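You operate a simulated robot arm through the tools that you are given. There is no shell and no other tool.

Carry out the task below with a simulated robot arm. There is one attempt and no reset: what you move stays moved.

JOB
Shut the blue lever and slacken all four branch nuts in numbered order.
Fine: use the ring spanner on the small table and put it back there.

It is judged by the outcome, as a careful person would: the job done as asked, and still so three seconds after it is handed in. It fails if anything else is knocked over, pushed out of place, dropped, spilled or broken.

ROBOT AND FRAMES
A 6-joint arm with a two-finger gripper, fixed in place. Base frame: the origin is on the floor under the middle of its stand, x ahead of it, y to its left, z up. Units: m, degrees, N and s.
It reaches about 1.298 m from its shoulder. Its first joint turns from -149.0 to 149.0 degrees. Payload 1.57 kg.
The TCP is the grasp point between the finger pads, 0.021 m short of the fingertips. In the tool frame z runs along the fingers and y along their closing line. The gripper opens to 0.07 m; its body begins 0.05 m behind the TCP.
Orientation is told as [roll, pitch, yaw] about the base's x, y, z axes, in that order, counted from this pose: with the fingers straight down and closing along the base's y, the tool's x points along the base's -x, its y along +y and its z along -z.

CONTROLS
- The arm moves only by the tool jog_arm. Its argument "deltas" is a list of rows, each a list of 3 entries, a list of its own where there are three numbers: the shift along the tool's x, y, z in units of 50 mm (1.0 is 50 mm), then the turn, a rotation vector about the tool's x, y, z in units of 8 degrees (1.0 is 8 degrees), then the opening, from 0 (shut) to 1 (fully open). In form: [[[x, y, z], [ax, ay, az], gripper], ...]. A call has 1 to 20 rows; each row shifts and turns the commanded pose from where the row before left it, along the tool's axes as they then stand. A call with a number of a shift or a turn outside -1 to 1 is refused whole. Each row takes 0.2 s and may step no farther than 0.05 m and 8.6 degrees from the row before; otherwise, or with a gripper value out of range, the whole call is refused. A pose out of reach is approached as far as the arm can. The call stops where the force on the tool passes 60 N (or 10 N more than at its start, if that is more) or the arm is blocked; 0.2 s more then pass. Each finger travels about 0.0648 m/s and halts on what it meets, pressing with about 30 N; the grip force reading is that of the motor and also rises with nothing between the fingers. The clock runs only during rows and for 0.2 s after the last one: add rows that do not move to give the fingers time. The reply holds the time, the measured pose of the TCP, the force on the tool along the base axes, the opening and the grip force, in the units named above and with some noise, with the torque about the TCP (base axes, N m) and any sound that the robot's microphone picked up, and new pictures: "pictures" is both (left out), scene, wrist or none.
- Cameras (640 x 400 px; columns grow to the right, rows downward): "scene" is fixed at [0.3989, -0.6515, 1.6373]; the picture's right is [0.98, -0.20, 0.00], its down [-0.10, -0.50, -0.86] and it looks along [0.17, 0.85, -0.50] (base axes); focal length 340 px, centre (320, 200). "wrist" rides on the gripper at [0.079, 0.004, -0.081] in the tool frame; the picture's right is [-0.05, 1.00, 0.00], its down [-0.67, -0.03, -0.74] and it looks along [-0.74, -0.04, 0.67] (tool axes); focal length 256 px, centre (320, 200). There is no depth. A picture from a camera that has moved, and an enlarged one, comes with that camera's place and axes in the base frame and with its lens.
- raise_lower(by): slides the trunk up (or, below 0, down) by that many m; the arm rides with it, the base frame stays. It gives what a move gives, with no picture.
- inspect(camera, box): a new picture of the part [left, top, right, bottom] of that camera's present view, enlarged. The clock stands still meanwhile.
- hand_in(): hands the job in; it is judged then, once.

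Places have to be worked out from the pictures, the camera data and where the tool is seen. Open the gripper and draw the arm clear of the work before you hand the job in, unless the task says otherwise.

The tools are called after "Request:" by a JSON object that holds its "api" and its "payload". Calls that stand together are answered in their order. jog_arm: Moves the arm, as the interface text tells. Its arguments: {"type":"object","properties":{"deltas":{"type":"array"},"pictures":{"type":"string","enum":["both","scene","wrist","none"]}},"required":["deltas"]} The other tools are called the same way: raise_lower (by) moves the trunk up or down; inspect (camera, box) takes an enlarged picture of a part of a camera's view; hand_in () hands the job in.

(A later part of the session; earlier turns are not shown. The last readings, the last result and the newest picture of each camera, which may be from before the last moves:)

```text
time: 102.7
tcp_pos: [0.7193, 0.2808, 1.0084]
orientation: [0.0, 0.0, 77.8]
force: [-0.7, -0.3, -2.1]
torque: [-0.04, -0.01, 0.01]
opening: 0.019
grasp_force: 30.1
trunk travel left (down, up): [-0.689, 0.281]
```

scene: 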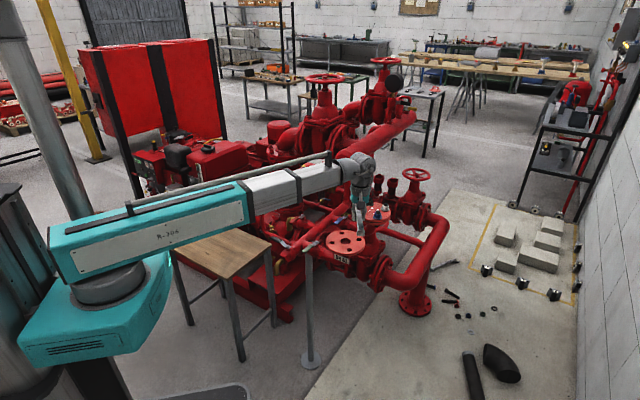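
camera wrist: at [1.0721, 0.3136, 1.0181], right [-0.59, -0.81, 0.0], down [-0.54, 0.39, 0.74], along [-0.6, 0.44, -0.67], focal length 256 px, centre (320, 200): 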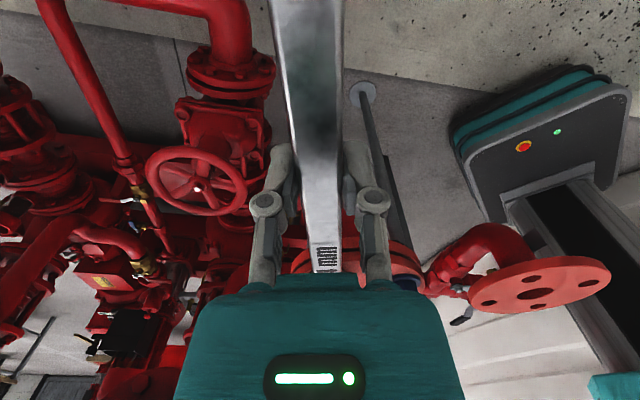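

All clear. I'll continue the turn to -25° and then move to nut 4.

Request:
{"api": "jog_arm", "payload": {"deltas": [[[0, 0, 0], [0, 0, 0.9885], 0], [[0, 0, 0], [0, 0, 0.9885], 0], [[0, 0, 0], [0, 0, 0.9885], 0], [[0, 0, 0], [0, 0, 0.9885], 0], [[0, 0, 0], [0, 0, 0.9885], 0], [[0, 0, 0], [0, 0, 0.9885], 0], [[0, 0, 0], [0, 0, 0.9885], 0], [[0, 0, 0], [0, 0, 0.9885], 0], [[0, 0, 0], [0, 0, 0.9885], 0], [[0, 0, 0], [0, 0, 0.9885], 0], [[0, 0, 0], [0, 0, 0.9885], 0], [[0, 0, 0], [0, 0, 0.9885], 0], [[0, 0, 0], [0, 0, 0.9885], 0]], "pictures": "none"}}

Request:
{"api": "jog_arm", "payload": {"deltas": [[[0.434, 0.791, 0], [0, 0, 0], 0], [[0.434, 0.791, 0], [0, 0, 0], 0], [[0.434, 0.791, 0], [0, 0, 0], 0], [[0.434, 0.791, 0], [0, 0, 0], 0], [[0.434, 0.791, 0], [0, 0, 0], 0], [[0.434, 0.791, 0], [0, 0, 0], 0], [[0, 0, 0], [0, 0, 0], 0]], "pictures": "both"}}

Request:
{"api": "inspect", "payload": {"camera": "scene", "box": [352, 185, 392, 210]}}

Request:
{"api": "inspect", "payload": {"camera": "scene", "box": [310, 140, 410, 203]}}

```text
time: 105.5
tcp_pos: [0.7195, 0.2811, 1.0081]
orientation: [0.0, 0.0, -25.1]
force: [-0.3, 1.6, -2.8]
torque: [0.01, 0.03, -0.01]
opening: 0.0189
grasp_force: 30.3
trunk travel left (down, up): [-0.689, 0.281]
```

```text
time: 107.1
tcp_pos: [0.6994, 0.55, 1.0077]
orientation: [-0.1, 0.0, -24.9]
force: [-0.8, -0.2, -2.8]
torque: [0.0, 0.09, -0.01]
opening: 0.0188
grasp_force: 30.2
trunk travel left (down, up): [-0.689, 0.281]
camera wrist: at [0.6303, 0.5877, 1.0874], right [0.47, 0.88, 0.0], down [0.59, -0.31, 0.75], along [0.66, -0.35, -0.67], focal length 256 px, centre (320, 200)
```

scene: 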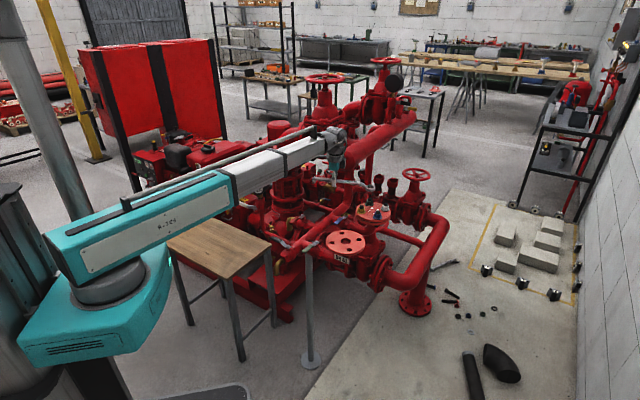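
wrist: 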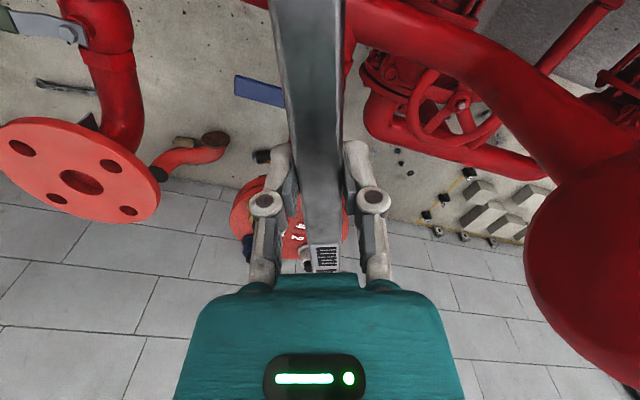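

```text
16.00 times, centred on (372, 198) of scene
camera zoom: at [0.3989, -0.6515, 1.6373], right [0.98, -0.2, 0.0], down [-0.1, -0.5, -0.86], along [0.17, 0.85, -0.5], focal length 5441 px, centre (-512, 240)
```

zoom: 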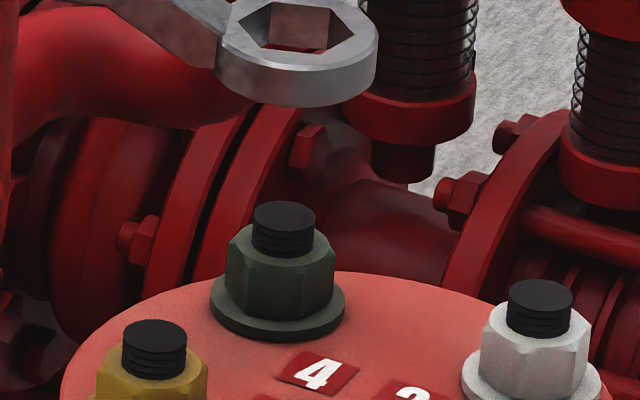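

```text
6.35 times, centred on (360, 172) of scene
camera zoom: at [0.3989, -0.6515, 1.6373], right [0.98, -0.2, 0.0], down [-0.1, -0.5, -0.86], along [0.17, 0.85, -0.5], focal length 2159 px, centre (66, 381)
```

zoom: 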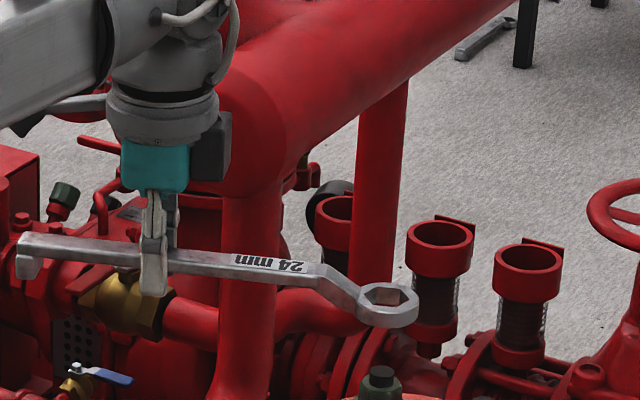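

The hand has room beside the manifold cap, and the ring is about 1–2 mm short of nut 4 in x. I'll trim and lower around the stud.

Request:
{"api": "jog_arm", "payload": {"deltas": [[[-0.03, 0.022, 0], [0, 0, 0], 0], [[0, 0, 0], [0, 0, 0], 0]], "pictures": "none"}}

Request:
{"api": "raise_lower", "payload": {"by": -0.038}}

Request:
{"api": "inspect", "payload": {"camera": "scene", "box": [352, 185, 392, 210]}}

```text
time: 107.7
tcp_pos: [0.7035, 0.5503, 1.0057]
orientation: [0.0, -0.1, -24.8]
force: [1.0, -0.2, -2.4]
torque: [-0.02, 0.06, 0.02]
opening: 0.0187
grasp_force: 29.8
trunk travel left (down, up): [-0.689, 0.281]
```

```text
time: 108.5
tcp_pos: [0.7026, 0.5497, 0.9696]
orientation: [0.0, 0.0, -24.9]
force: [-0.4, 0.8, -2.7]
torque: [0.02, 0.03, -0.02]
opening: 0.0187
grasp_force: 30.4
trunk travel left (down, up): [-0.651, 0.319]
```

```text
16.00 times, centred on (372, 198) of scene
camera zoom: at [0.3989, -0.6515, 1.6373], right [0.98, -0.2, 0.0], down [-0.1, -0.5, -0.86], along [0.17, 0.85, -0.5], focal length 5441 px, centre (-512, 240)
```

zoom: 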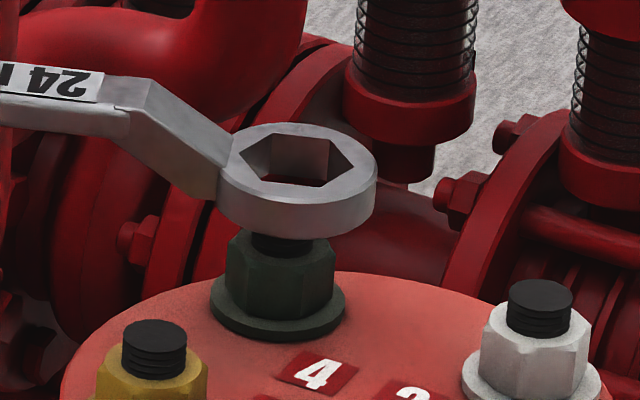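

The ring is about 1.5 mm too far in +x, so I'll trim back and lower to the stud.

Request:
{"api": "jog_arm", "payload": {"deltas": [[[0.026, -0.01, 0], [0, 0, 0], 0], [[0, 0, 0], [0, 0, 0], 0]], "pictures": "none"}}

Request:
{"api": "raise_lower", "payload": {"by": -0.015}}

Request:
{"api": "inspect", "payload": {"camera": "scene", "box": [352, 185, 392, 210]}}

```text
time: 109.1
tcp_pos: [0.7021, 0.5498, 0.9707]
orientation: [0.0, 0.0, -24.9]
force: [0.3, -0.8, -3.3]
torque: [0.05, 0.04, 0.01]
opening: 0.0189
grasp_force: 29.4
trunk travel left (down, up): [-0.651, 0.319]
```

```text
time: 109.8
tcp_pos: [0.7012, 0.5502, 0.954]
orientation: [0.1, -0.1, -24.9]
force: [-0.5, -0.3, -3.2]
torque: [0.07, 0.07, -0.01]
opening: 0.019
grasp_force: 29.8
trunk travel left (down, up): [-0.636, 0.334]
```

```text
16.00 times, centred on (372, 198) of scene
camera zoom: at [0.3989, -0.6515, 1.6373], right [0.98, -0.2, 0.0], down [-0.1, -0.5, -0.86], along [0.17, 0.85, -0.5], focal length 5441 px, centre (-512, 240)
```

zoom: 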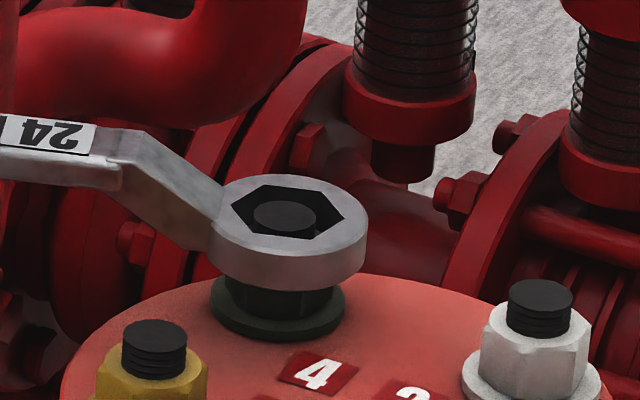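

The stud is nearly centred. I'll lower in small steps and use the contact force to trim.

Request:
{"api": "raise_lower", "payload": {"by": -0.004}}

Request:
{"api": "raise_lower", "payload": {"by": -0.003}}

Request:
{"api": "inspect", "payload": {"camera": "scene", "box": [352, 185, 392, 210]}}

```text
time: 110.3
tcp_pos: [0.7025, 0.5498, 0.9511]
orientation: [0.0, 0.0, -24.8]
force: [0.1, 0.7, -2.3]
torque: [0.04, 0.07, 0.01]
opening: 0.0187
grasp_force: 29.5
trunk travel left (down, up): [-0.632, 0.338]
```

```text
time: 110.8
tcp_pos: [0.7014, 0.5489, 0.9475]
orientation: [0.0, 0.0, -25.0]
force: [0.7, -0.6, -2.5]
torque: [0.03, 0.07, -0.03]
opening: 0.0189
grasp_force: 30.2
trunk travel left (down, up): [-0.629, 0.341]
```

```text
16.00 times, centred on (372, 198) of scene
camera zoom: at [0.3989, -0.6515, 1.6373], right [0.98, -0.2, 0.0], down [-0.1, -0.5, -0.86], along [0.17, 0.85, -0.5], focal length 5441 px, centre (-512, 240)
```

zoom: 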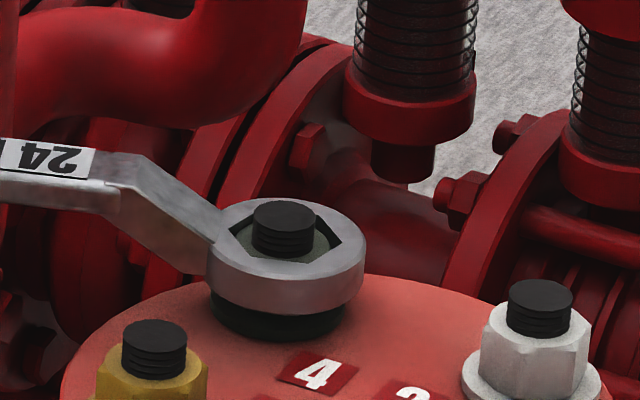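

The ring is passing over the nut with no side load. I'll lower it most of the way but stay about 3 mm high, so the handle keeps clearance over nut 1 later in the stroke.

Request:
{"api": "raise_lower", "payload": {"by": -0.004}}

Request:
{"api": "raise_lower", "payload": {"by": -0.002}}

Request:
{"api": "inspect", "payload": {"camera": "scene", "box": [352, 188, 392, 213]}}

```text
time: 111.3
tcp_pos: [0.7025, 0.5488, 0.9441]
orientation: [-0.1, 0.0, -24.9]
force: [0.1, 0.8, -3.6]
torque: [0.04, 0.07, -0.01]
opening: 0.0187
grasp_force: 30.2
trunk travel left (down, up): [-0.625, 0.345]
```

```text
time: 111.8
tcp_pos: [0.7016, 0.5495, 0.9423]
orientation: [0.0, 0.1, -24.9]
force: [0.0, 0.0, -2.3]
torque: [0.02, 0.08, 0.01]
opening: 0.0189
grasp_force: 29.7
trunk travel left (down, up): [-0.623, 0.347]
```

```text
16.00 times, centred on (372, 200) of scene
camera zoom: at [0.3989, -0.6515, 1.6373], right [0.98, -0.2, 0.0], down [-0.1, -0.5, -0.86], along [0.17, 0.85, -0.5], focal length 5441 px, centre (-512, 192)
```

zoom: 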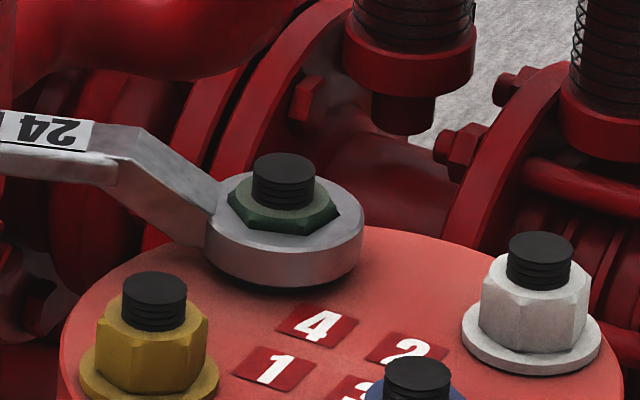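

The ring is on nut 4 with zero side load. I'll turn counter-clockwise in small stages and watch the torque.

Request:
{"api": "jog_arm", "payload": {"deltas": [[[-0.007, -0.203, 0], [0, 0, -0.5], 0], [[-0.007, -0.203, 0], [0, 0, -0.5], 0], [[-0.007, -0.203, 0], [0, 0, -0.5], 0], [[-0.007, -0.203, 0], [0, 0, -0.5], 0]], "pictures": "none"}}

Request:
{"api": "jog_arm", "payload": {"deltas": [[[-0.007, -0.203, 0], [0, 0, -0.5], 0], [[-0.007, -0.203, 0], [0, 0, -0.5], 0]], "pictures": "none"}}

Request:
{"api": "jog_arm", "payload": {"deltas": [[[-0.007, -0.203, 0], [0, 0, -0.5], 0], [[-0.007, -0.203, 0], [0, 0, -0.5], 0]], "pictures": "none"}}

Request:
{"api": "inspect", "payload": {"camera": "scene", "box": [352, 188, 392, 213]}}

```text
time: 112.8
tcp_pos: [0.6898, 0.5118, 0.9412]
orientation: [-0.1, 0.0, -8.7]
force: [3.4, 5.4, -2.9]
torque: [0.07, -0.6, 0.0]
opening: 0.0189
grasp_force: 29.7
trunk travel left (down, up): [-0.623, 0.347]
```

```text
time: 113.5
tcp_pos: [0.6876, 0.4908, 0.9412]
orientation: [-0.1, -0.1, -0.8]
force: [3.0, 5.6, -4.0]
torque: [0.25, -0.34, 0.01]
opening: 0.0191
grasp_force: 29.6
trunk travel left (down, up): [-0.623, 0.347]
```

```text
time: 114.0
tcp_pos: [0.689, 0.4705, 0.942]
orientation: [-0.1, 0.1, 7.2]
force: [-1.1, 3.8, -8.2]
torque: [0.0, 0.14, 0.01]
opening: 0.0189
grasp_force: 29.9
trunk travel left (down, up): [-0.623, 0.347]
```

```text
16.00 times, centred on (372, 200) of scene
camera zoom: at [0.3989, -0.6515, 1.6373], right [0.98, -0.2, 0.0], down [-0.1, -0.5, -0.86], along [0.17, 0.85, -0.5], focal length 5441 px, centre (-512, 192)
```

zoom: 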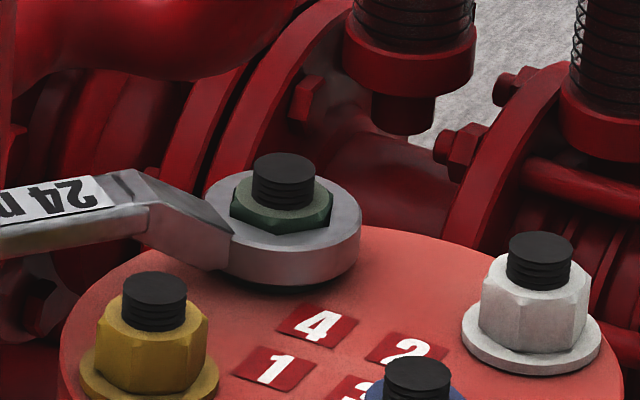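

Resistance is steady at 4–6 N and the nut is following. I'll continue with two more 8° stages and check the gap to nut 1.

Request:
{"api": "jog_arm", "payload": {"deltas": [[[-0.007, -0.203, 0], [0, 0, -0.5], 0], [[-0.007, -0.203, 0], [0, 0, -0.5], 0]], "pictures": "none"}}

Request:
{"api": "jog_arm", "payload": {"deltas": [[[-0.007, -0.203, 0], [0, 0, -0.5], 0], [[-0.007, -0.203, 0], [0, 0, -0.5], 0]], "pictures": "none"}}

Request:
{"api": "inspect", "payload": {"camera": "scene", "box": [352, 188, 392, 213]}}

```text
time: 114.7
tcp_pos: [0.6919, 0.4483, 0.9412]
orientation: [-0.1, 0.0, 15.2]
force: [-4.2, 1.1, -9.8]
torque: [-0.12, 0.6, 0.13]
opening: 0.019
grasp_force: 29.4
trunk travel left (down, up): [-0.623, 0.347]
```

```text
time: 115.2
tcp_pos: [0.7003, 0.4312, 0.9426]
orientation: [-0.1, 0.0, 23.1]
force: [-6.2, -2.4, -2.6]
torque: [-0.04, 0.07, -0.07]
opening: 0.0188
grasp_force: 30.4
trunk travel left (down, up): [-0.623, 0.347]
```

```text
16.00 times, centred on (372, 200) of scene
camera zoom: at [0.3989, -0.6515, 1.6373], right [0.98, -0.2, 0.0], down [-0.1, -0.5, -0.86], along [0.17, 0.85, -0.5], focal length 5441 px, centre (-512, 192)
```

zoom: 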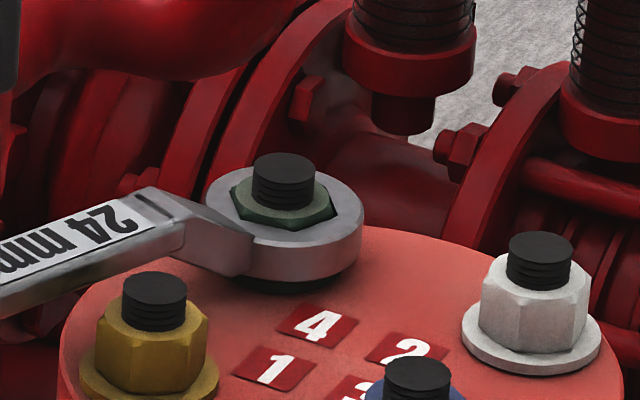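

The resistance fell steadily to about zero by this point, around 41° of nut rotation, so nut 4 is loose. The handle can't go much further this way because of nut 1. To match the other nuts I'll make a second bite from the open side. First I'll relax 5° and lift off.

Request:
{"api": "jog_arm", "payload": {"deltas": [[[0.005, 0.254, 0], [0, 0, 0.625], 0], [[0, 0, 0], [0, 0, 0], 0]], "pictures": "none"}}

Request:
{"api": "raise_lower", "payload": {"by": 0.015}}

Request:
{"api": "raise_lower", "payload": {"by": 0.055}}

Request:
{"api": "inspect", "payload": {"camera": "scene", "box": [352, 188, 392, 213]}}

```text
time: 115.8
tcp_pos: [0.6966, 0.4432, 0.9415]
orientation: [0.0, 0.0, 18.1]
force: [0.6, 0.6, -3.7]
torque: [0.03, 0.07, -0.03]
opening: 0.0187
grasp_force: 29.9
trunk travel left (down, up): [-0.623, 0.347]
```

```text
time: 116.5
tcp_pos: [0.6963, 0.4419, 0.9575]
orientation: [0.0, 0.0, 18.1]
force: [-0.5, -0.7, -3.4]
torque: [-0.02, 0.07, 0.0]
opening: 0.0189
grasp_force: 29.8
trunk travel left (down, up): [-0.638, 0.332]
```

```text
time: 117.4
tcp_pos: [0.6959, 0.4421, 1.0115]
orientation: [0.1, -0.1, 18.1]
force: [0.0, -0.1, -2.5]
torque: [-0.04, 0.09, 0.01]
opening: 0.0191
grasp_force: 30.0
trunk travel left (down, up): [-0.693, 0.277]
```

```text
16.00 times, centred on (372, 200) of scene
camera zoom: at [0.3989, -0.6515, 1.6373], right [0.98, -0.2, 0.0], down [-0.1, -0.5, -0.86], along [0.17, 0.85, -0.5], focal length 5441 px, centre (-512, 192)
```

zoom: 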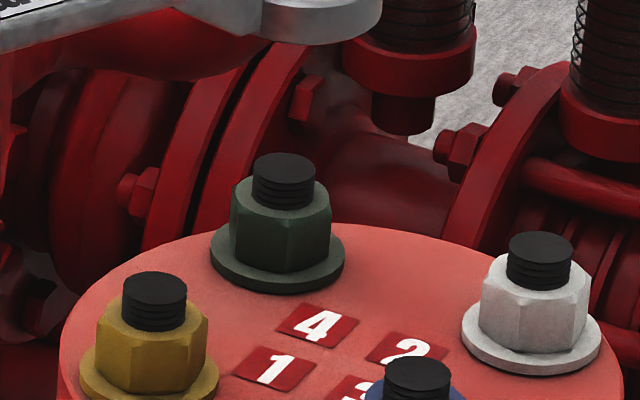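

I'll look closely at the green nut's edges to confirm how far it turned.

Request:
{"api": "inspect", "payload": {"camera": "scene", "box": [362, 196, 378, 206]}}

Request:
{"api": "inspect", "payload": {"camera": "wrist", "box": [200, 0, 440, 280]}}

```text
16.00 times, centred on (370, 201) of scene
camera zoom: at [0.3989, -0.6515, 1.6373], right [0.98, -0.2, 0.0], down [-0.1, -0.5, -0.86], along [0.17, 0.85, -0.5], focal length 5441 px, centre (-480, 184)
```

zoom: 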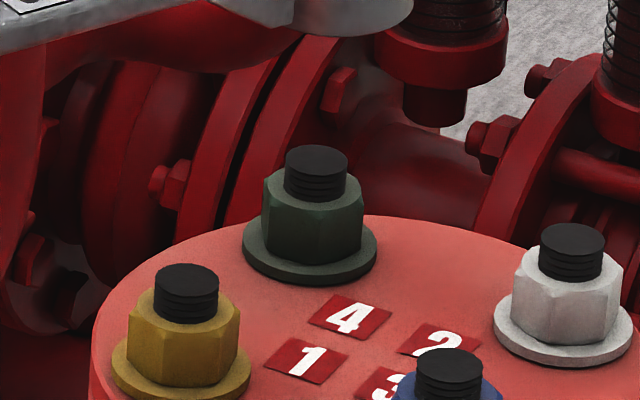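

```text
1.43 times, centred on (320, 140) of wrist
camera zoom: at [0.6191, 0.4225, 1.0917], right [-0.26, 0.97, 0.0], down [0.64, 0.17, 0.74], along [0.72, 0.19, -0.67], focal length 366 px, centre (320, 286)
```

zoom: 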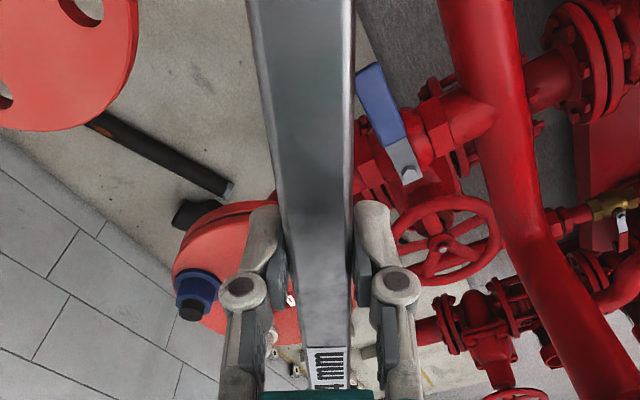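

The green nut's silhouette matches about 41° of turn, and the lever is still shut. For the second bite, nut 4's orientation calls for yaw ≈ 196° (handle at 16°). I'll move to open space and rotate there to check the wrist can reach it.

Request:
{"api": "jog_arm", "payload": {"deltas": [[[-0.237, -0.926, 0], [0, 0, 0], 0], [[-0.237, -0.926, 0], [0, 0, 0], 0], [[-0.237, -0.926, 0], [0, 0, 0], 0], [[-0.237, -0.926, 0], [0, 0, 0], 0], [[-0.237, -0.926, 0], [0, 0, 0], 0], [[-0.237, -0.926, 0], [0, 0, 0], 0], [[0, 0, 0], [0, 0, -0.968], 0], [[0, 0, 0], [0, 0, -0.968], 0], [[0, 0, 0], [0, 0, -0.968], 0], [[0, 0, 0], [0, 0, -0.968], 0], [[0, 0, 0], [0, 0, -0.968], 0], [[0, 0, 0], [0, 0, -0.968], 0], [[0, 0, 0], [0, 0, -0.968], 0], [[0, 0, 0], [0, 0, -0.968], 0], [[0, 0, 0], [0, 0, -0.968], 0], [[0, 0, 0], [0, 0, -0.968], 0], [[0, 0, 0], [0, 0, -0.968], 0], [[0, 0, 0], [0, 0, -0.968], 0], [[0, 0, 0], [0, 0, -0.968], 0]], "pictures": "scene"}}

```text
time: 121.4
tcp_pos: [0.848, 0.2002, 1.0129]
orientation: [-0.1, 0.0, 118.9]
force: [-0.8, 0.1, -3.5]
torque: [-0.05, -0.06, 0.02]
opening: 0.0188
grasp_force: 30.1
trunk travel left (down, up): [-0.693, 0.277]
```

scene: 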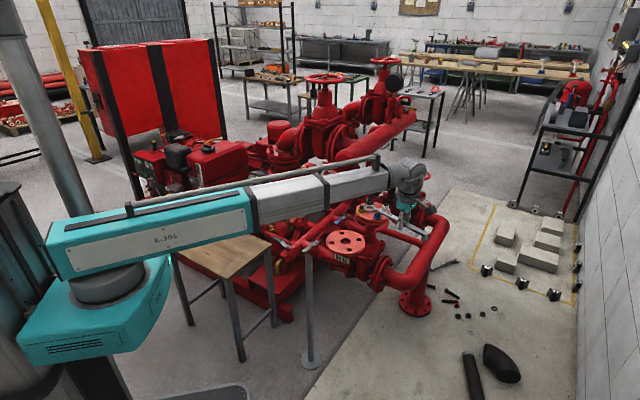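

That's fine so far. I'll continue rotating to 196°, and a little beyond to test that the full stroke is reachable.

Request:
{"api": "jog_arm", "payload": {"deltas": [[[0, 0, 0], [0, 0, -0.966], 0], [[0, 0, 0], [0, 0, -0.966], 0], [[0, 0, 0], [0, 0, -0.966], 0], [[0, 0, 0], [0, 0, -0.966], 0], [[0, 0, 0], [0, 0, -0.966], 0], [[0, 0, 0], [0, 0, -0.966], 0], [[0, 0, 0], [0, 0, -0.966], 0], [[0, 0, 0], [0, 0, -0.966], 0], [[0, 0, 0], [0, 0, -0.966], 0], [[0, 0, 0], [0, 0, -0.966], 0], [[0, 0, 0], [0, 0, -0.966], 0], [[0, 0, 0], [0, 0, -0.966], 0]], "pictures": "none"}}

```text
time: 124.0
tcp_pos: [0.8464, 0.2124, 1.0119]
orientation: [0.3, 0.0, -172.7]
force: [-0.8, -0.2, -2.9]
torque: [0.0, -0.07, -0.01]
opening: 0.0188
grasp_force: 30.5
out of reach, approached as far as the arm can: row 9, 10, 11, 12
trunk travel left (down, up): [-0.693, 0.277]
```

The wrist hits its yaw limit near 187°, so with this grip the open-side bite isn't reachable. Nut 4 has only turned about 41° compared with 75° for the others. I want it clearly slack, so I'll take the spanner back to the table and re-grip it the other way round for one more bite. First, raise.

Request:
{"api": "raise_lower", "payload": {"by": 0.18}}

Request:
{"api": "jog_arm", "payload": {"deltas": [[[0, 0, 0], [0, 0, 0.8765], 0], [[0, 0, 0], [0, 0, 0.8765], 0], [[0, 0, 0], [0, 0, 0.8765], 0], [[0, 0, 0], [0, 0, 0.8765], 0], [[0, 0, 0], [0, 0, 0.8765], 0], [[0, 0, 0], [0, 0, 0.8765], 0], [[0, 0, 0], [0, 0, 0.8765], 0], [[0, 0, 0], [0, 0, 0.8765], 0]], "pictures": "none"}}

```text
time: 126.0
tcp_pos: [0.8452, 0.2127, 1.193]
orientation: [0.2, 0.0, -172.7]
force: [-0.3, 0.2, -2.6]
torque: [0.0, -0.09, 0.02]
opening: 0.0188
grasp_force: 30.1
trunk travel left (down, up): [-0.873, 0.097]
```

```text
time: 127.8
tcp_pos: [0.8456, 0.213, 1.193]
orientation: [0.1, 0.2, 131.1]
force: [-0.5, 0.1, -2.7]
torque: [-0.1, -0.06, 0.02]
opening: 0.0191
grasp_force: 30.1
trunk travel left (down, up): [-0.873, 0.097]
```

Yaw is back at 131°. I'll travel to the table at this safe height.

Request:
{"api": "jog_arm", "payload": {"deltas": [[[-0.9007, 0.2902, 0], [0, 0, 0], 0], [[-0.9007, 0.2902, 0], [0, 0, 0], 0], [[-0.9007, 0.2902, 0], [0, 0, 0], 0], [[-0.9007, 0.2902, 0], [0, 0, 0], 0], [[-0.9007, 0.2902, 0], [0, 0, 0], 0], [[-0.9007, 0.2902, 0], [0, 0, 0], 0], [[-0.9007, 0.2902, 0], [0, 0, 0], 0], [[-0.9007, 0.2902, 0], [0, 0, 0], 0], [[-0.9007, 0.2902, 0], [0, 0, 0], 0], [[-0.9007, 0.2902, 0], [0, 0, 0], 0], [[-0.9007, 0.2902, 0], [0, 0, 0], 0], [[-0.964, 0.028, 0], [0, 0, 0], 0], [[-0.964, 0.028, 0], [0, 0, 0], 0], [[-0.964, 0.028, 0], [0, 0, 0], 0], [[-0.964, 0.028, 0], [0, 0, 0], 0], [[-0.964, 0.028, 0], [0, 0, 0], 0], [[-0.964, 0.028, 0], [0, 0, 0], 0], [[-0.964, 0.028, 0], [0, 0, 0], 0], [[0, 0, 0], [0, 0, 0], 0]], "pictures": "both"}}

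```text
time: 131.8
tcp_pos: [0.1714, 0.7268, 1.1914]
orientation: [0.1, 0.2, 131.2]
force: [-0.8, -0.2, -3.2]
torque: [-0.09, -0.03, 0.01]
opening: 0.0188
grasp_force: 30.0
out of reach, approached as far as the arm can: row 10
trunk travel left (down, up): [-0.873, 0.097]
camera wrist: at [0.2202, 0.6655, 1.2711], right [-0.79, -0.62, 0.0], down [-0.41, 0.53, 0.74], along [-0.46, 0.58, -0.67], focal length 256 px, centre (320, 200)
```

scene: 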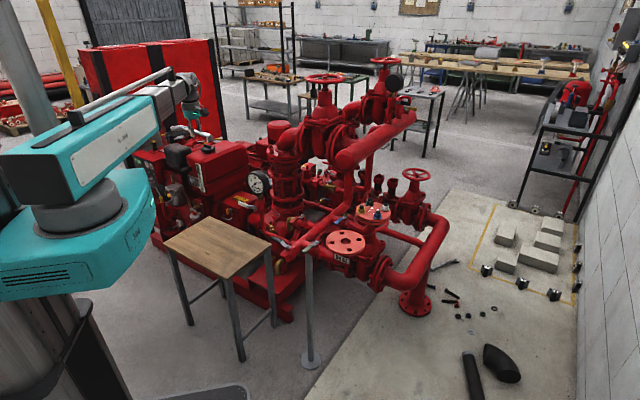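
wrist: 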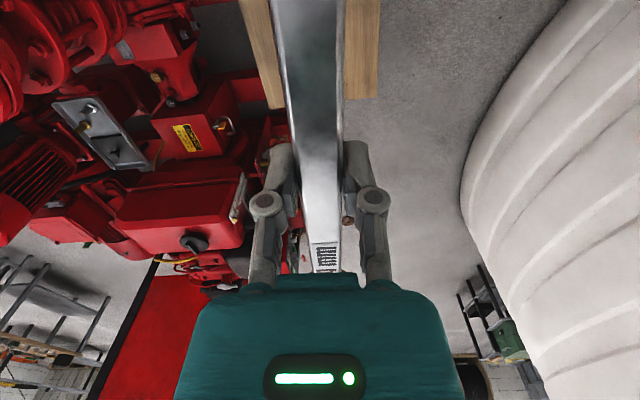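

I'm back over the pick-up spot with the same pose. I'll lower in stages.

Request:
{"api": "raise_lower", "payload": {"by": -0.4}}

Request:
{"api": "raise_lower", "payload": {"by": -0.14}}

Request:
{"api": "inspect", "payload": {"camera": "scene", "box": [180, 205, 250, 260]}}

```text
time: 135.7
tcp_pos: [0.1708, 0.7265, 0.7918]
orientation: [0.1, 0.3, 131.3]
force: [-0.4, 0.1, -3.6]
torque: [-0.04, -0.05, 0.03]
opening: 0.0189
grasp_force: 29.9
trunk travel left (down, up): [-0.473, 0.497]
```

```text
time: 137.3
tcp_pos: [0.1724, 0.7256, 0.6512]
orientation: [0.1, 0.2, 131.2]
force: [0.6, 0.3, -3.3]
torque: [-0.09, -0.04, 0.0]
opening: 0.019
grasp_force: 30.1
trunk travel left (down, up): [-0.333, 0.637]
```

```text
7.27 times, centred on (215, 232) of scene
camera zoom: at [0.3989, -0.6515, 1.6373], right [0.98, -0.2, 0.0], down [-0.1, -0.5, -0.86], along [0.17, 0.85, -0.5], focal length 2473 px, centre (1084, -36)
```

zoom: 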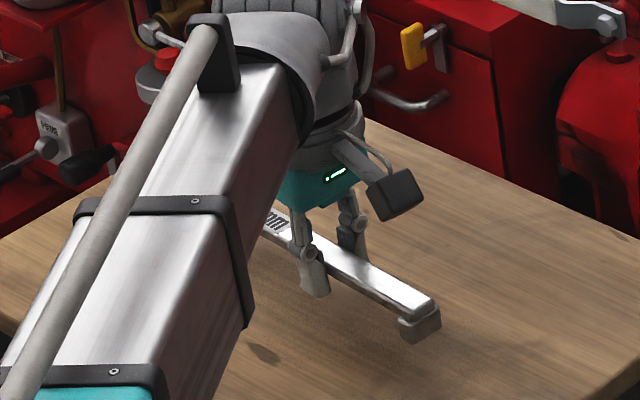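

I'm 2.7 cm above the resting height and will ease down, watching the vertical force for contact.

Request:
{"api": "raise_lower", "payload": {"by": -0.023}}

Request:
{"api": "raise_lower", "payload": {"by": -0.004}}

Request:
{"api": "raise_lower", "payload": {"by": -0.001}}

```text
time: 138.0
tcp_pos: [0.1707, 0.7268, 0.6274]
orientation: [0.1, 0.2, 131.3]
force: [0.1, -0.5, -1.9]
torque: [-0.06, -0.06, -0.01]
opening: 0.0187
grasp_force: 29.2
trunk travel left (down, up): [-0.31, 0.66]
```

```text
time: 138.6
tcp_pos: [0.1717, 0.7272, 0.6238]
orientation: [0.2, 0.2, 131.2]
force: [-0.3, -0.3, 1.7]
torque: [0.5, 0.37, -0.02]
opening: 0.0187
grasp_force: 29.6
trunk travel left (down, up): [-0.306, 0.664]
```

```text
time: 139.1
tcp_pos: [0.1727, 0.7266, 0.6239]
orientation: [0.0, 0.3, 131.4]
force: [0.9, 4.3, 16.8]
torque: [0.08, 0.08, 0.01]
opening: 0.0188
grasp_force: 30.3
trunk travel left (down, up): [-0.305, 0.665]
```

The spanner is resting flat on the table; contact reads 17 N. I'll relieve it 1 mm and open the gripper.

Request:
{"api": "raise_lower", "payload": {"by": 0.0008}}

Request:
{"api": "jog_arm", "payload": {"deltas": [[[0, 0, 0], [0, 0, 0], 0.4], [[0, 0, 0], [0, 0, 0], 0.7], [[0, 0, 0], [0, 0, 0], 1], [[0, 0, 0], [0, 0, 0], 1], [[0, 0, 0], [0, 0, 0], 1]], "pictures": "wrist"}}

Request:
{"api": "inspect", "payload": {"camera": "scene", "box": [190, 220, 245, 260]}}

```text
time: 139.6
tcp_pos: [0.1718, 0.7272, 0.6237]
orientation: [0.0, 0.1, 131.2]
force: [-0.2, 2.7, 6.8]
torque: [0.26, 0.19, -0.01]
opening: 0.0188
grasp_force: 29.8
trunk travel left (down, up): [-0.306, 0.664]
```

```text
time: 140.8
tcp_pos: [0.1706, 0.7266, 0.6236]
orientation: [0.1, 0.2, 131.3]
force: [-0.4, 0.3, 0.8]
torque: [0.03, 0.03, -0.01]
opening: 0.0698
grasp_force: 0.0
trunk travel left (down, up): [-0.306, 0.664]
camera wrist: at [0.2209, 0.6648, 0.704], right [-0.79, -0.62, 0.0], down [-0.41, 0.53, 0.74], along [-0.46, 0.58, -0.67], focal length 256 px, centre (320, 200)
```

wrist: 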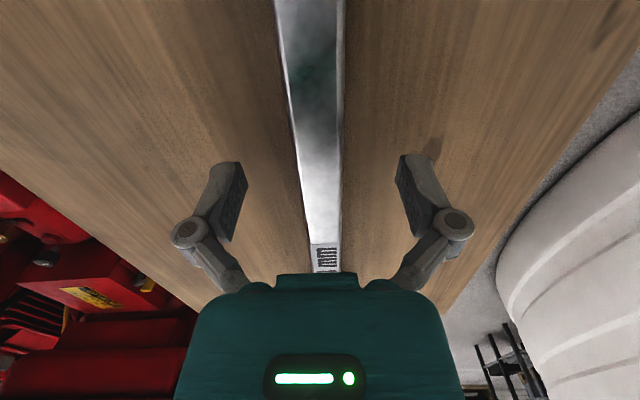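

```text
10.00 times, centred on (218, 240) of scene
camera zoom: at [0.3989, -0.6515, 1.6373], right [0.98, -0.2, 0.0], down [-0.1, -0.5, -0.86], along [0.17, 0.85, -0.5], focal length 3400 px, centre (1345, -200)
```

zoom: 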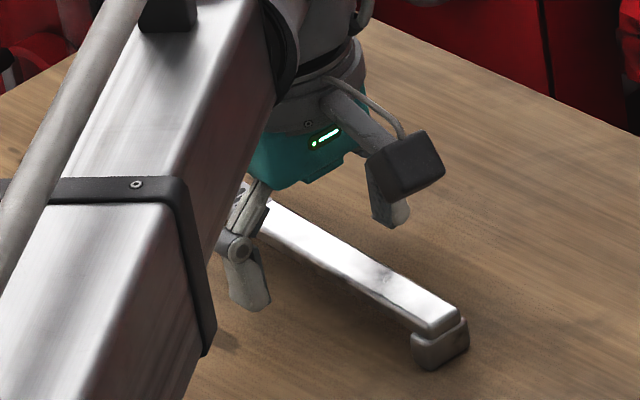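

The spanner is back on the table and released cleanly. I'll rise 10 cm and turn the hand 180° to -48.8°, so I can grip it with the ring on the camera side.

Request:
{"api": "raise_lower", "payload": {"by": 0.1}}

Request:
{"api": "jog_arm", "payload": {"deltas": [[[0, 0, 0], [0, 0, 1], 1], [[0, 0, 0], [0, 0, 1], 1], [[0, 0, 0], [0, 0, 1], 1], [[0, 0, 0], [0, 0, 1], 1], [[0, 0, 0], [0, 0, 1], 1], [[0, 0, 0], [0, 0, 1], 1], [[0, 0, 0], [0, 0, 1], 1], [[0, 0, 0], [0, 0, 1], 1], [[0, 0, 0], [0, 0, 1], 1], [[0, 0, 0], [0, 0, 1], 1], [[0, 0, 0], [0, 0, 1], 1], [[0, 0, 0], [0, 0, 1], 1], [[0, 0, 0], [0, 0, 1], 1], [[0, 0, 0], [0, 0, 1], 1], [[0, 0, 0], [0, 0, 1], 1], [[0, 0, 0], [0, 0, 1], 1], [[0, 0, 0], [0, 0, 1], 1], [[0, 0, 0], [0, 0, 1], 1], [[0, 0, 0], [0, 0, 1], 1], [[0, 0, 0], [0, 0, 1], 1]], "pictures": "none"}}

Request:
{"api": "jog_arm", "payload": {"deltas": [[[0, 0, 0], [0, 0, 0.83], 1], [[0, 0, 0], [0, 0, 0.83], 1], [[0, 0, 0], [0, 0, 0.84], 1], [[0, 0, 0], [0, 0, 0], 1]], "pictures": "both"}}

```text
time: 142.1
tcp_pos: [0.1721, 0.7264, 0.7238]
orientation: [0.1, 0.3, 131.3]
force: [0.3, 0.1, 0.8]
torque: [0.03, -0.02, 0.0]
opening: 0.0701
grasp_force: 0.0
trunk travel left (down, up): [-0.406, 0.564]
```

```text
time: 146.3
tcp_pos: [0.1715, 0.727, 0.7224]
orientation: [-0.2, -0.2, -28.9]
force: [-0.5, 0.4, -0.8]
torque: [-0.02, -0.01, 0.0]
opening: 0.0701
grasp_force: 0.1
trunk travel left (down, up): [-0.406, 0.564]
```

```text
time: 147.3
tcp_pos: [0.1704, 0.7272, 0.7234]
orientation: [-0.1, -0.2, -48.8]
force: [-0.1, 0.7, -0.3]
torque: [-0.04, 0.01, 0.02]
opening: 0.0701
grasp_force: 0.1
trunk travel left (down, up): [-0.406, 0.564]
camera wrist: at [0.1227, 0.7897, 0.8033], right [0.79, 0.62, 0.0], down [0.41, -0.52, 0.75], along [0.46, -0.59, -0.66], focal length 256 px, centre (320, 200)
```

scene: 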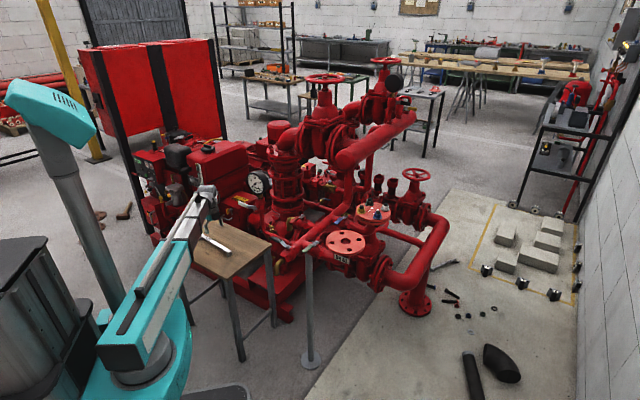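
wrist: 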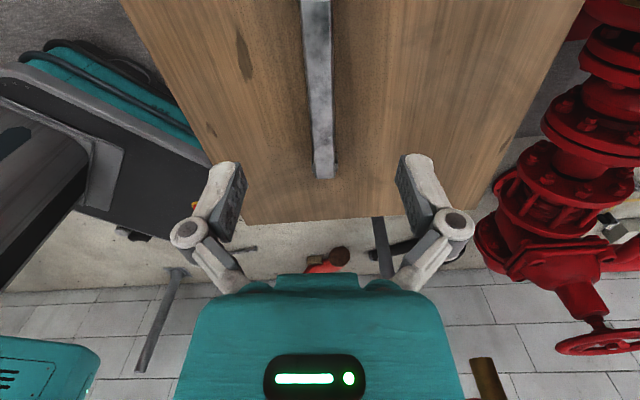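

The handle is centred between the fingers in the reversed orientation. I'll lower to the same height and grip.

Request:
{"api": "raise_lower", "payload": {"by": -0.08}}

Request:
{"api": "raise_lower", "payload": {"by": -0.0195}}

Request:
{"api": "jog_arm", "payload": {"deltas": [[[0, 0, 0], [0, 0, 0], 0.5], [[0, 0, 0], [0, 0, 0], 0.2], [[0, 0, 0], [0, 0, 0], 0], [[0, 0, 0], [0, 0, 0], 0], [[0, 0, 0], [0, 0, 0], 0]], "pictures": "wrist"}}

```text
time: 148.5
tcp_pos: [0.1717, 0.7264, 0.6445]
orientation: [-0.2, -0.2, -48.7]
force: [-0.3, 0.1, 0.4]
torque: [0.05, -0.01, 0.01]
opening: 0.0701
grasp_force: 0.0
trunk travel left (down, up): [-0.326, 0.644]
```

```text
time: 149.1
tcp_pos: [0.1712, 0.7265, 0.6251]
orientation: [-0.2, -0.1, -48.7]
force: [0.1, -0.2, -0.6]
torque: [0.0, 0.01, 0.0]
opening: 0.0699
grasp_force: 0.1
trunk travel left (down, up): [-0.306, 0.664]
```

```text
time: 150.3
tcp_pos: [0.1738, 0.7251, 0.6244]
orientation: [-0.1, -0.1, -48.8]
force: [-0.3, -0.2, 1.1]
torque: [-0.01, -0.02, 0.0]
opening: 0.0189
grasp_force: 30.0
trunk travel left (down, up): [-0.306, 0.664]
camera wrist: at [0.1227, 0.7895, 0.7038], right [0.79, 0.62, 0.0], down [0.41, -0.52, 0.75], along [0.46, -0.59, -0.66], focal length 256 px, centre (320, 200)
```

wrist: 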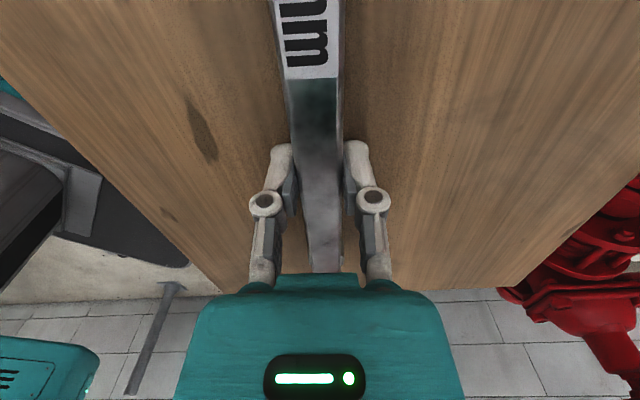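

I've got the spanner again, now with the ring on the camera side. I'll lift and check the hold, then go up to travel height.

Request:
{"api": "raise_lower", "payload": {"by": 0.06}}

Request:
{"api": "raise_lower", "payload": {"by": 0.4}}

Request:
{"api": "raise_lower", "payload": {"by": 0.11}}

```text
time: 151.3
tcp_pos: [0.1719, 0.7266, 0.6844]
orientation: [0.0, -0.2, -48.6]
force: [-0.3, -0.1, -2.8]
torque: [-0.05, -0.06, -0.01]
opening: 0.0191
grasp_force: 30.2
trunk travel left (down, up): [-0.366, 0.604]
```

```text
time: 155.2
tcp_pos: [0.1712, 0.727, 1.0852]
orientation: [-0.1, -0.1, -48.8]
force: [0.3, 0.0, -3.5]
torque: [-0.06, -0.03, 0.01]
opening: 0.0189
grasp_force: 29.8
trunk travel left (down, up): [-0.766, 0.204]
```

```text
time: 156.6
tcp_pos: [0.1714, 0.7273, 1.1934]
orientation: [-0.1, -0.2, -48.7]
force: [-0.1, -0.3, -2.7]
torque: [-0.03, -0.09, 0.01]
opening: 0.0193
grasp_force: 29.6
trunk travel left (down, up): [-0.876, 0.094]
```

The hold is steady. I'll travel over to the far side of the flange, near (0.9735, 0.5285), staying above the manifold.

Request:
{"api": "jog_arm", "payload": {"deltas": [[[-0.94, 0.043, 0], [0, 0, 0], 0], [[-0.94, 0.043, 0], [0, 0, 0], 0], [[-0.94, 0.043, 0], [0, 0, 0], 0], [[-0.94, 0.043, 0], [0, 0, 0], 0], [[-0.94, 0.043, 0], [0, 0, 0], 0], [[-0.94, 0.043, 0], [0, 0, 0], 0], [[-0.94, 0.043, 0], [0, 0, 0], 0], [[-0.583, 0.7605, 0], [0, 0, 0], 0], [[-0.583, 0.7605, 0], [0, 0, 0], 0], [[-0.583, 0.7605, 0], [0, 0, 0], 0], [[-0.583, 0.7605, 0], [0, 0, 0], 0], [[-0.583, 0.7605, 0], [0, 0, 0], 0], [[-0.583, 0.7605, 0], [0, 0, 0], 0], [[-0.583, 0.7605, 0], [0, 0, 0], 0], [[-0.583, 0.7605, 0], [0, 0, 0], 0], [[-0.583, 0.7605, 0], [0, 0, 0], 0], [[-0.583, 0.7605, 0], [0, 0, 0], 0], [[-0.583, 0.7605, 0], [0, 0, 0], 0], [[-0.583, 0.7605, 0], [0, 0, 0], 0]], "pictures": "scene"}}

Request:
{"api": "jog_arm", "payload": {"deltas": [[[0, 0, 0], [0, 0, -0.903], 0], [[0, 0, 0], [0, 0, -0.903], 0], [[0, 0, 0], [0, 0, -0.903], 0], [[0, 0, 0], [0, 0, -0.903], 0], [[0, 0, 0], [0, 0, -0.903], 0], [[0, 0, 0], [0, 0, -0.903], 0], [[0, 0, 0], [0, 0, -0.903], 0], [[0, 0, 0], [0, 0, -0.903], 0], [[0, 0, 0], [0, 0, -0.903], 0], [[0, 0, 0], [0, 0, 0], 0]], "pictures": "both"}}

Request:
{"api": "inspect", "payload": {"camera": "scene", "box": [340, 130, 440, 192]}}

```text
time: 160.6
tcp_pos: [0.9727, 0.5265, 1.1947]
orientation: [-0.2, -0.2, -48.7]
force: [0.3, 0.0, -3.4]
torque: [-0.06, -0.02, 0.03]
opening: 0.019
grasp_force: 30.2
out of reach, approached as far as the arm can: row 12
trunk travel left (down, up): [-0.876, 0.094]
```

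scene: 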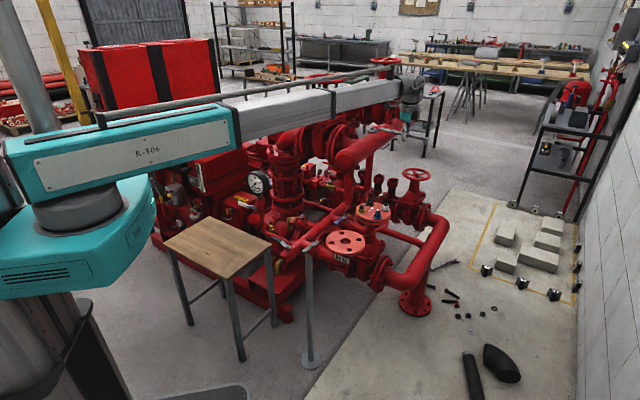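

```text
time: 162.8
tcp_pos: [0.9727, 0.5276, 1.1942]
orientation: [-0.3, 0.0, 16.3]
force: [0.7, -0.5, -2.5]
torque: [0.04, -0.06, -0.01]
opening: 0.0193
grasp_force: 29.3
trunk travel left (down, up): [-0.876, 0.094]
camera wrist: at [0.8956, 0.5101, 1.2748], right [-0.23, 0.97, 0.0], down [0.65, 0.16, 0.74], along [0.73, 0.17, -0.67], focal length 256 px, centre (320, 200)
```

scene: 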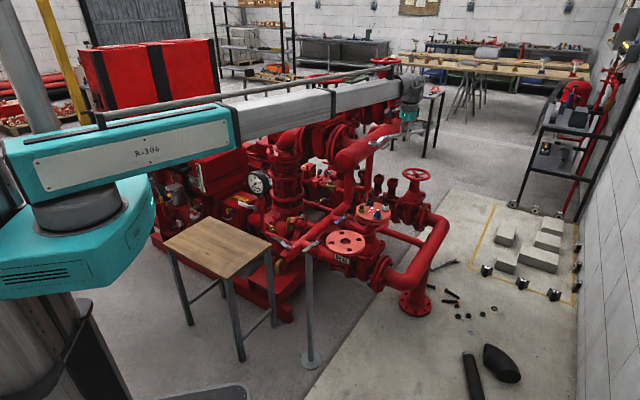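
wrist: 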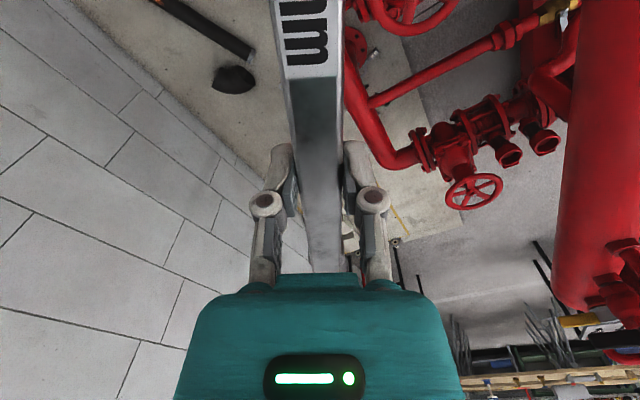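

```text
6.40 times, centred on (390, 161) of scene
camera zoom: at [0.3989, -0.6515, 1.6373], right [0.98, -0.2, 0.0], down [-0.1, -0.5, -0.86], along [0.17, 0.85, -0.5], focal length 2176 px, centre (-128, 450)
```

zoom: 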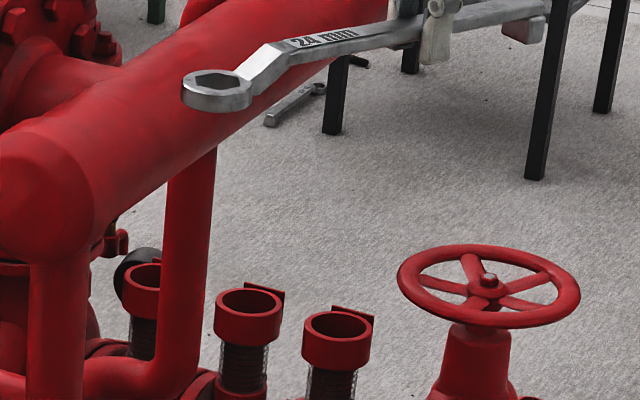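

The ring is nearly above nut 4, and the nearby pipes are well away. I'll trim about 2 mm and lower to just above the studs.

Request:
{"api": "jog_arm", "payload": {"deltas": [[[-0.04, 0.007, 0], [0, 0, 0], 0], [[0, 0, 0], [0, 0, 0], 0]], "pictures": "none"}}

Request:
{"api": "raise_lower", "payload": {"by": -0.222}}

Request:
{"api": "inspect", "payload": {"camera": "scene", "box": [352, 185, 392, 210]}}

Request:
{"api": "inspect", "payload": {"camera": "scene", "box": [340, 150, 440, 212]}}

```text
time: 163.4
tcp_pos: [0.9749, 0.5287, 1.1952]
orientation: [-0.3, 0.0, 16.1]
force: [-0.2, -0.2, -3.0]
torque: [0.02, -0.1, -0.01]
opening: 0.0189
grasp_force: 30.0
trunk travel left (down, up): [-0.876, 0.094]
```

```text
time: 165.7
tcp_pos: [0.9746, 0.5278, 0.9737]
orientation: [-0.3, 0.0, 16.2]
force: [-0.1, -0.6, -2.7]
torque: [0.02, -0.09, 0.0]
opening: 0.019
grasp_force: 30.3
trunk travel left (down, up): [-0.654, 0.316]
```

```text
16.00 times, centred on (372, 198) of scene
camera zoom: at [0.3989, -0.6515, 1.6373], right [0.98, -0.2, 0.0], down [-0.1, -0.5, -0.86], along [0.17, 0.85, -0.5], focal length 5441 px, centre (-512, 240)
```

zoom: 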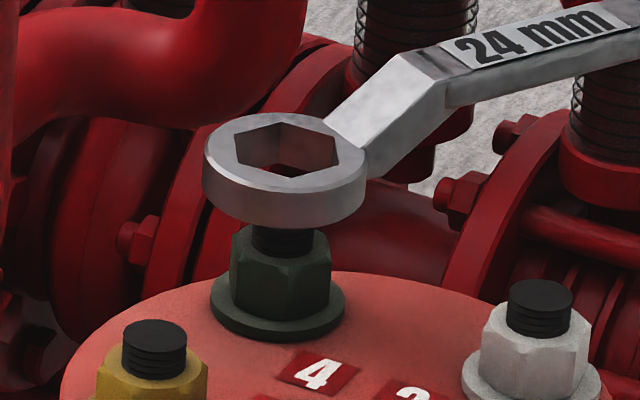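

```text
6.40 times, centred on (390, 181) of scene
camera zoom: at [0.3989, -0.6515, 1.6373], right [0.98, -0.2, 0.0], down [-0.1, -0.5, -0.86], along [0.17, 0.85, -0.5], focal length 2176 px, centre (-128, 322)
```

zoom: 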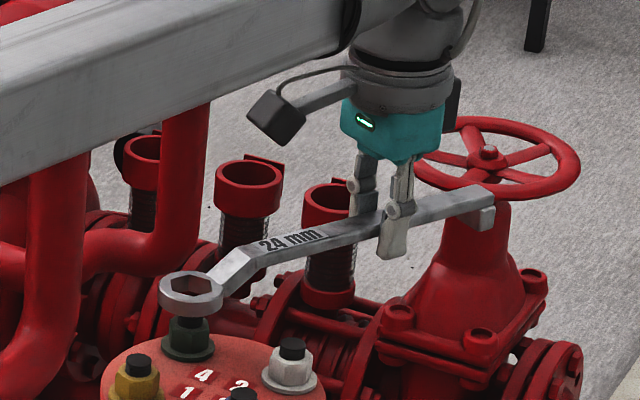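

The ring is aligned with nut 4, with the same residuals as the earlier good engagement. I'll lower around the stud.

Request:
{"api": "raise_lower", "payload": {"by": -0.019}}

Request:
{"api": "inspect", "payload": {"camera": "scene", "box": [352, 185, 392, 210]}}

```text
time: 166.4
tcp_pos: [0.975, 0.5279, 0.9543]
orientation: [-0.3, 0.0, 16.1]
force: [2.6, 2.2, -2.1]
torque: [0.07, -0.06, -0.16]
opening: 0.0191
grasp_force: 29.8
trunk travel left (down, up): [-0.635, 0.335]
```

```text
16.00 times, centred on (372, 198) of scene
camera zoom: at [0.3989, -0.6515, 1.6373], right [0.98, -0.2, 0.0], down [-0.1, -0.5, -0.86], along [0.17, 0.85, -0.5], focal length 5441 px, centre (-512, 240)
```

zoom: 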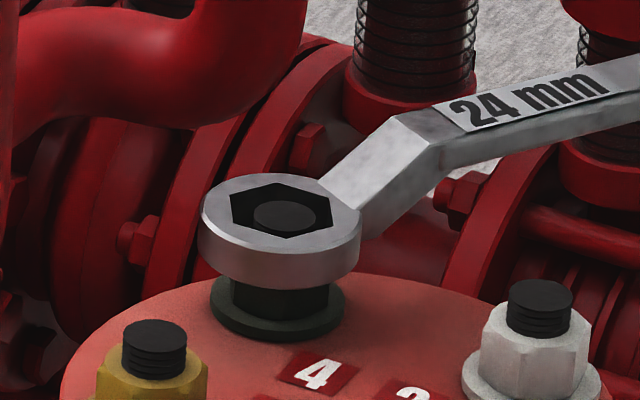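

The ring sits about 1 mm too far toward -x and -y, and the small contact forces agree. I'll trim and continue down.

Request:
{"api": "jog_arm", "payload": {"deltas": [[[-0.029, 0.012, 0], [0, 0, 0], 0]], "pictures": "none"}}

Request:
{"api": "raise_lower", "payload": {"by": -0.004}}

Request:
{"api": "raise_lower", "payload": {"by": -0.003}}

Request:
{"api": "inspect", "payload": {"camera": "scene", "box": [352, 185, 392, 210]}}

```text
time: 166.8
tcp_pos: [0.9748, 0.5296, 0.9535]
orientation: [-0.3, 0.1, 16.2]
force: [-0.7, -1.1, -3.7]
torque: [0.01, -0.05, 0.01]
opening: 0.0188
grasp_force: 30.1
trunk travel left (down, up): [-0.635, 0.335]
```

```text
time: 167.3
tcp_pos: [0.9742, 0.53, 0.9494]
orientation: [-0.3, 0.1, 16.2]
force: [-0.3, 0.1, -3.2]
torque: [0.02, -0.09, -0.04]
opening: 0.0191
grasp_force: 29.9
trunk travel left (down, up): [-0.631, 0.339]
```

```text
time: 167.8
tcp_pos: [0.9751, 0.53, 0.9473]
orientation: [-0.3, 0.0, 16.2]
force: [-1.1, -0.5, -2.6]
torque: [-0.01, -0.09, 0.02]
opening: 0.019
grasp_force: 29.6
trunk travel left (down, up): [-0.628, 0.342]
```

```text
16.00 times, centred on (372, 198) of scene
camera zoom: at [0.3989, -0.6515, 1.6373], right [0.98, -0.2, 0.0], down [-0.1, -0.5, -0.86], along [0.17, 0.85, -0.5], focal length 5441 px, centre (-512, 240)
```

zoom: 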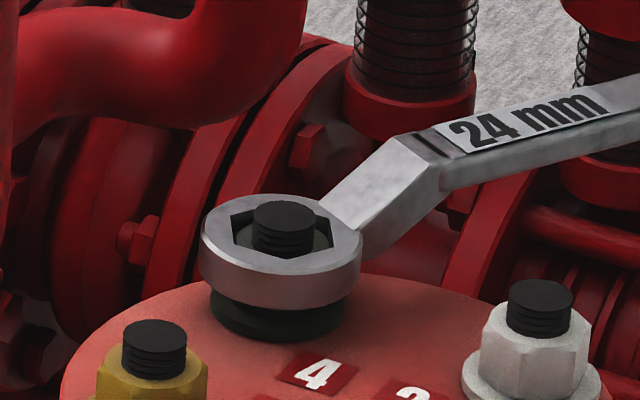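

The ring is going on without side load. I'll seat it fully.

Request:
{"api": "raise_lower", "payload": {"by": -0.005}}

Request:
{"api": "raise_lower", "payload": {"by": -0.003}}

Request:
{"api": "inspect", "payload": {"camera": "scene", "box": [352, 185, 392, 210]}}

```text
time: 168.4
tcp_pos: [0.9761, 0.5294, 0.9414]
orientation: [-0.3, 0.1, 16.2]
force: [-0.3, -0.5, -2.2]
torque: [0.06, -0.06, 0.02]
opening: 0.0192
grasp_force: 30.0
trunk travel left (down, up): [-0.623, 0.347]
```

```text
time: 168.9
tcp_pos: [0.9756, 0.5295, 0.9399]
orientation: [-0.4, -0.1, 16.2]
force: [0.5, 0.4, -2.3]
torque: [0.03, -0.02, 0.01]
opening: 0.0189
grasp_force: 29.9
trunk travel left (down, up): [-0.62, 0.35]
```

```text
16.00 times, centred on (372, 198) of scene
camera zoom: at [0.3989, -0.6515, 1.6373], right [0.98, -0.2, 0.0], down [-0.1, -0.5, -0.86], along [0.17, 0.85, -0.5], focal length 5441 px, centre (-512, 240)
```

zoom: 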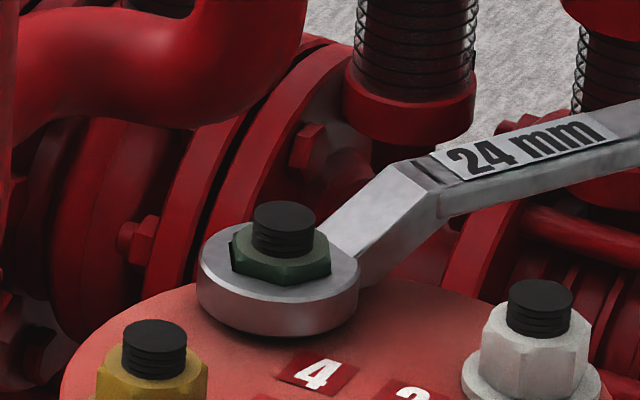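

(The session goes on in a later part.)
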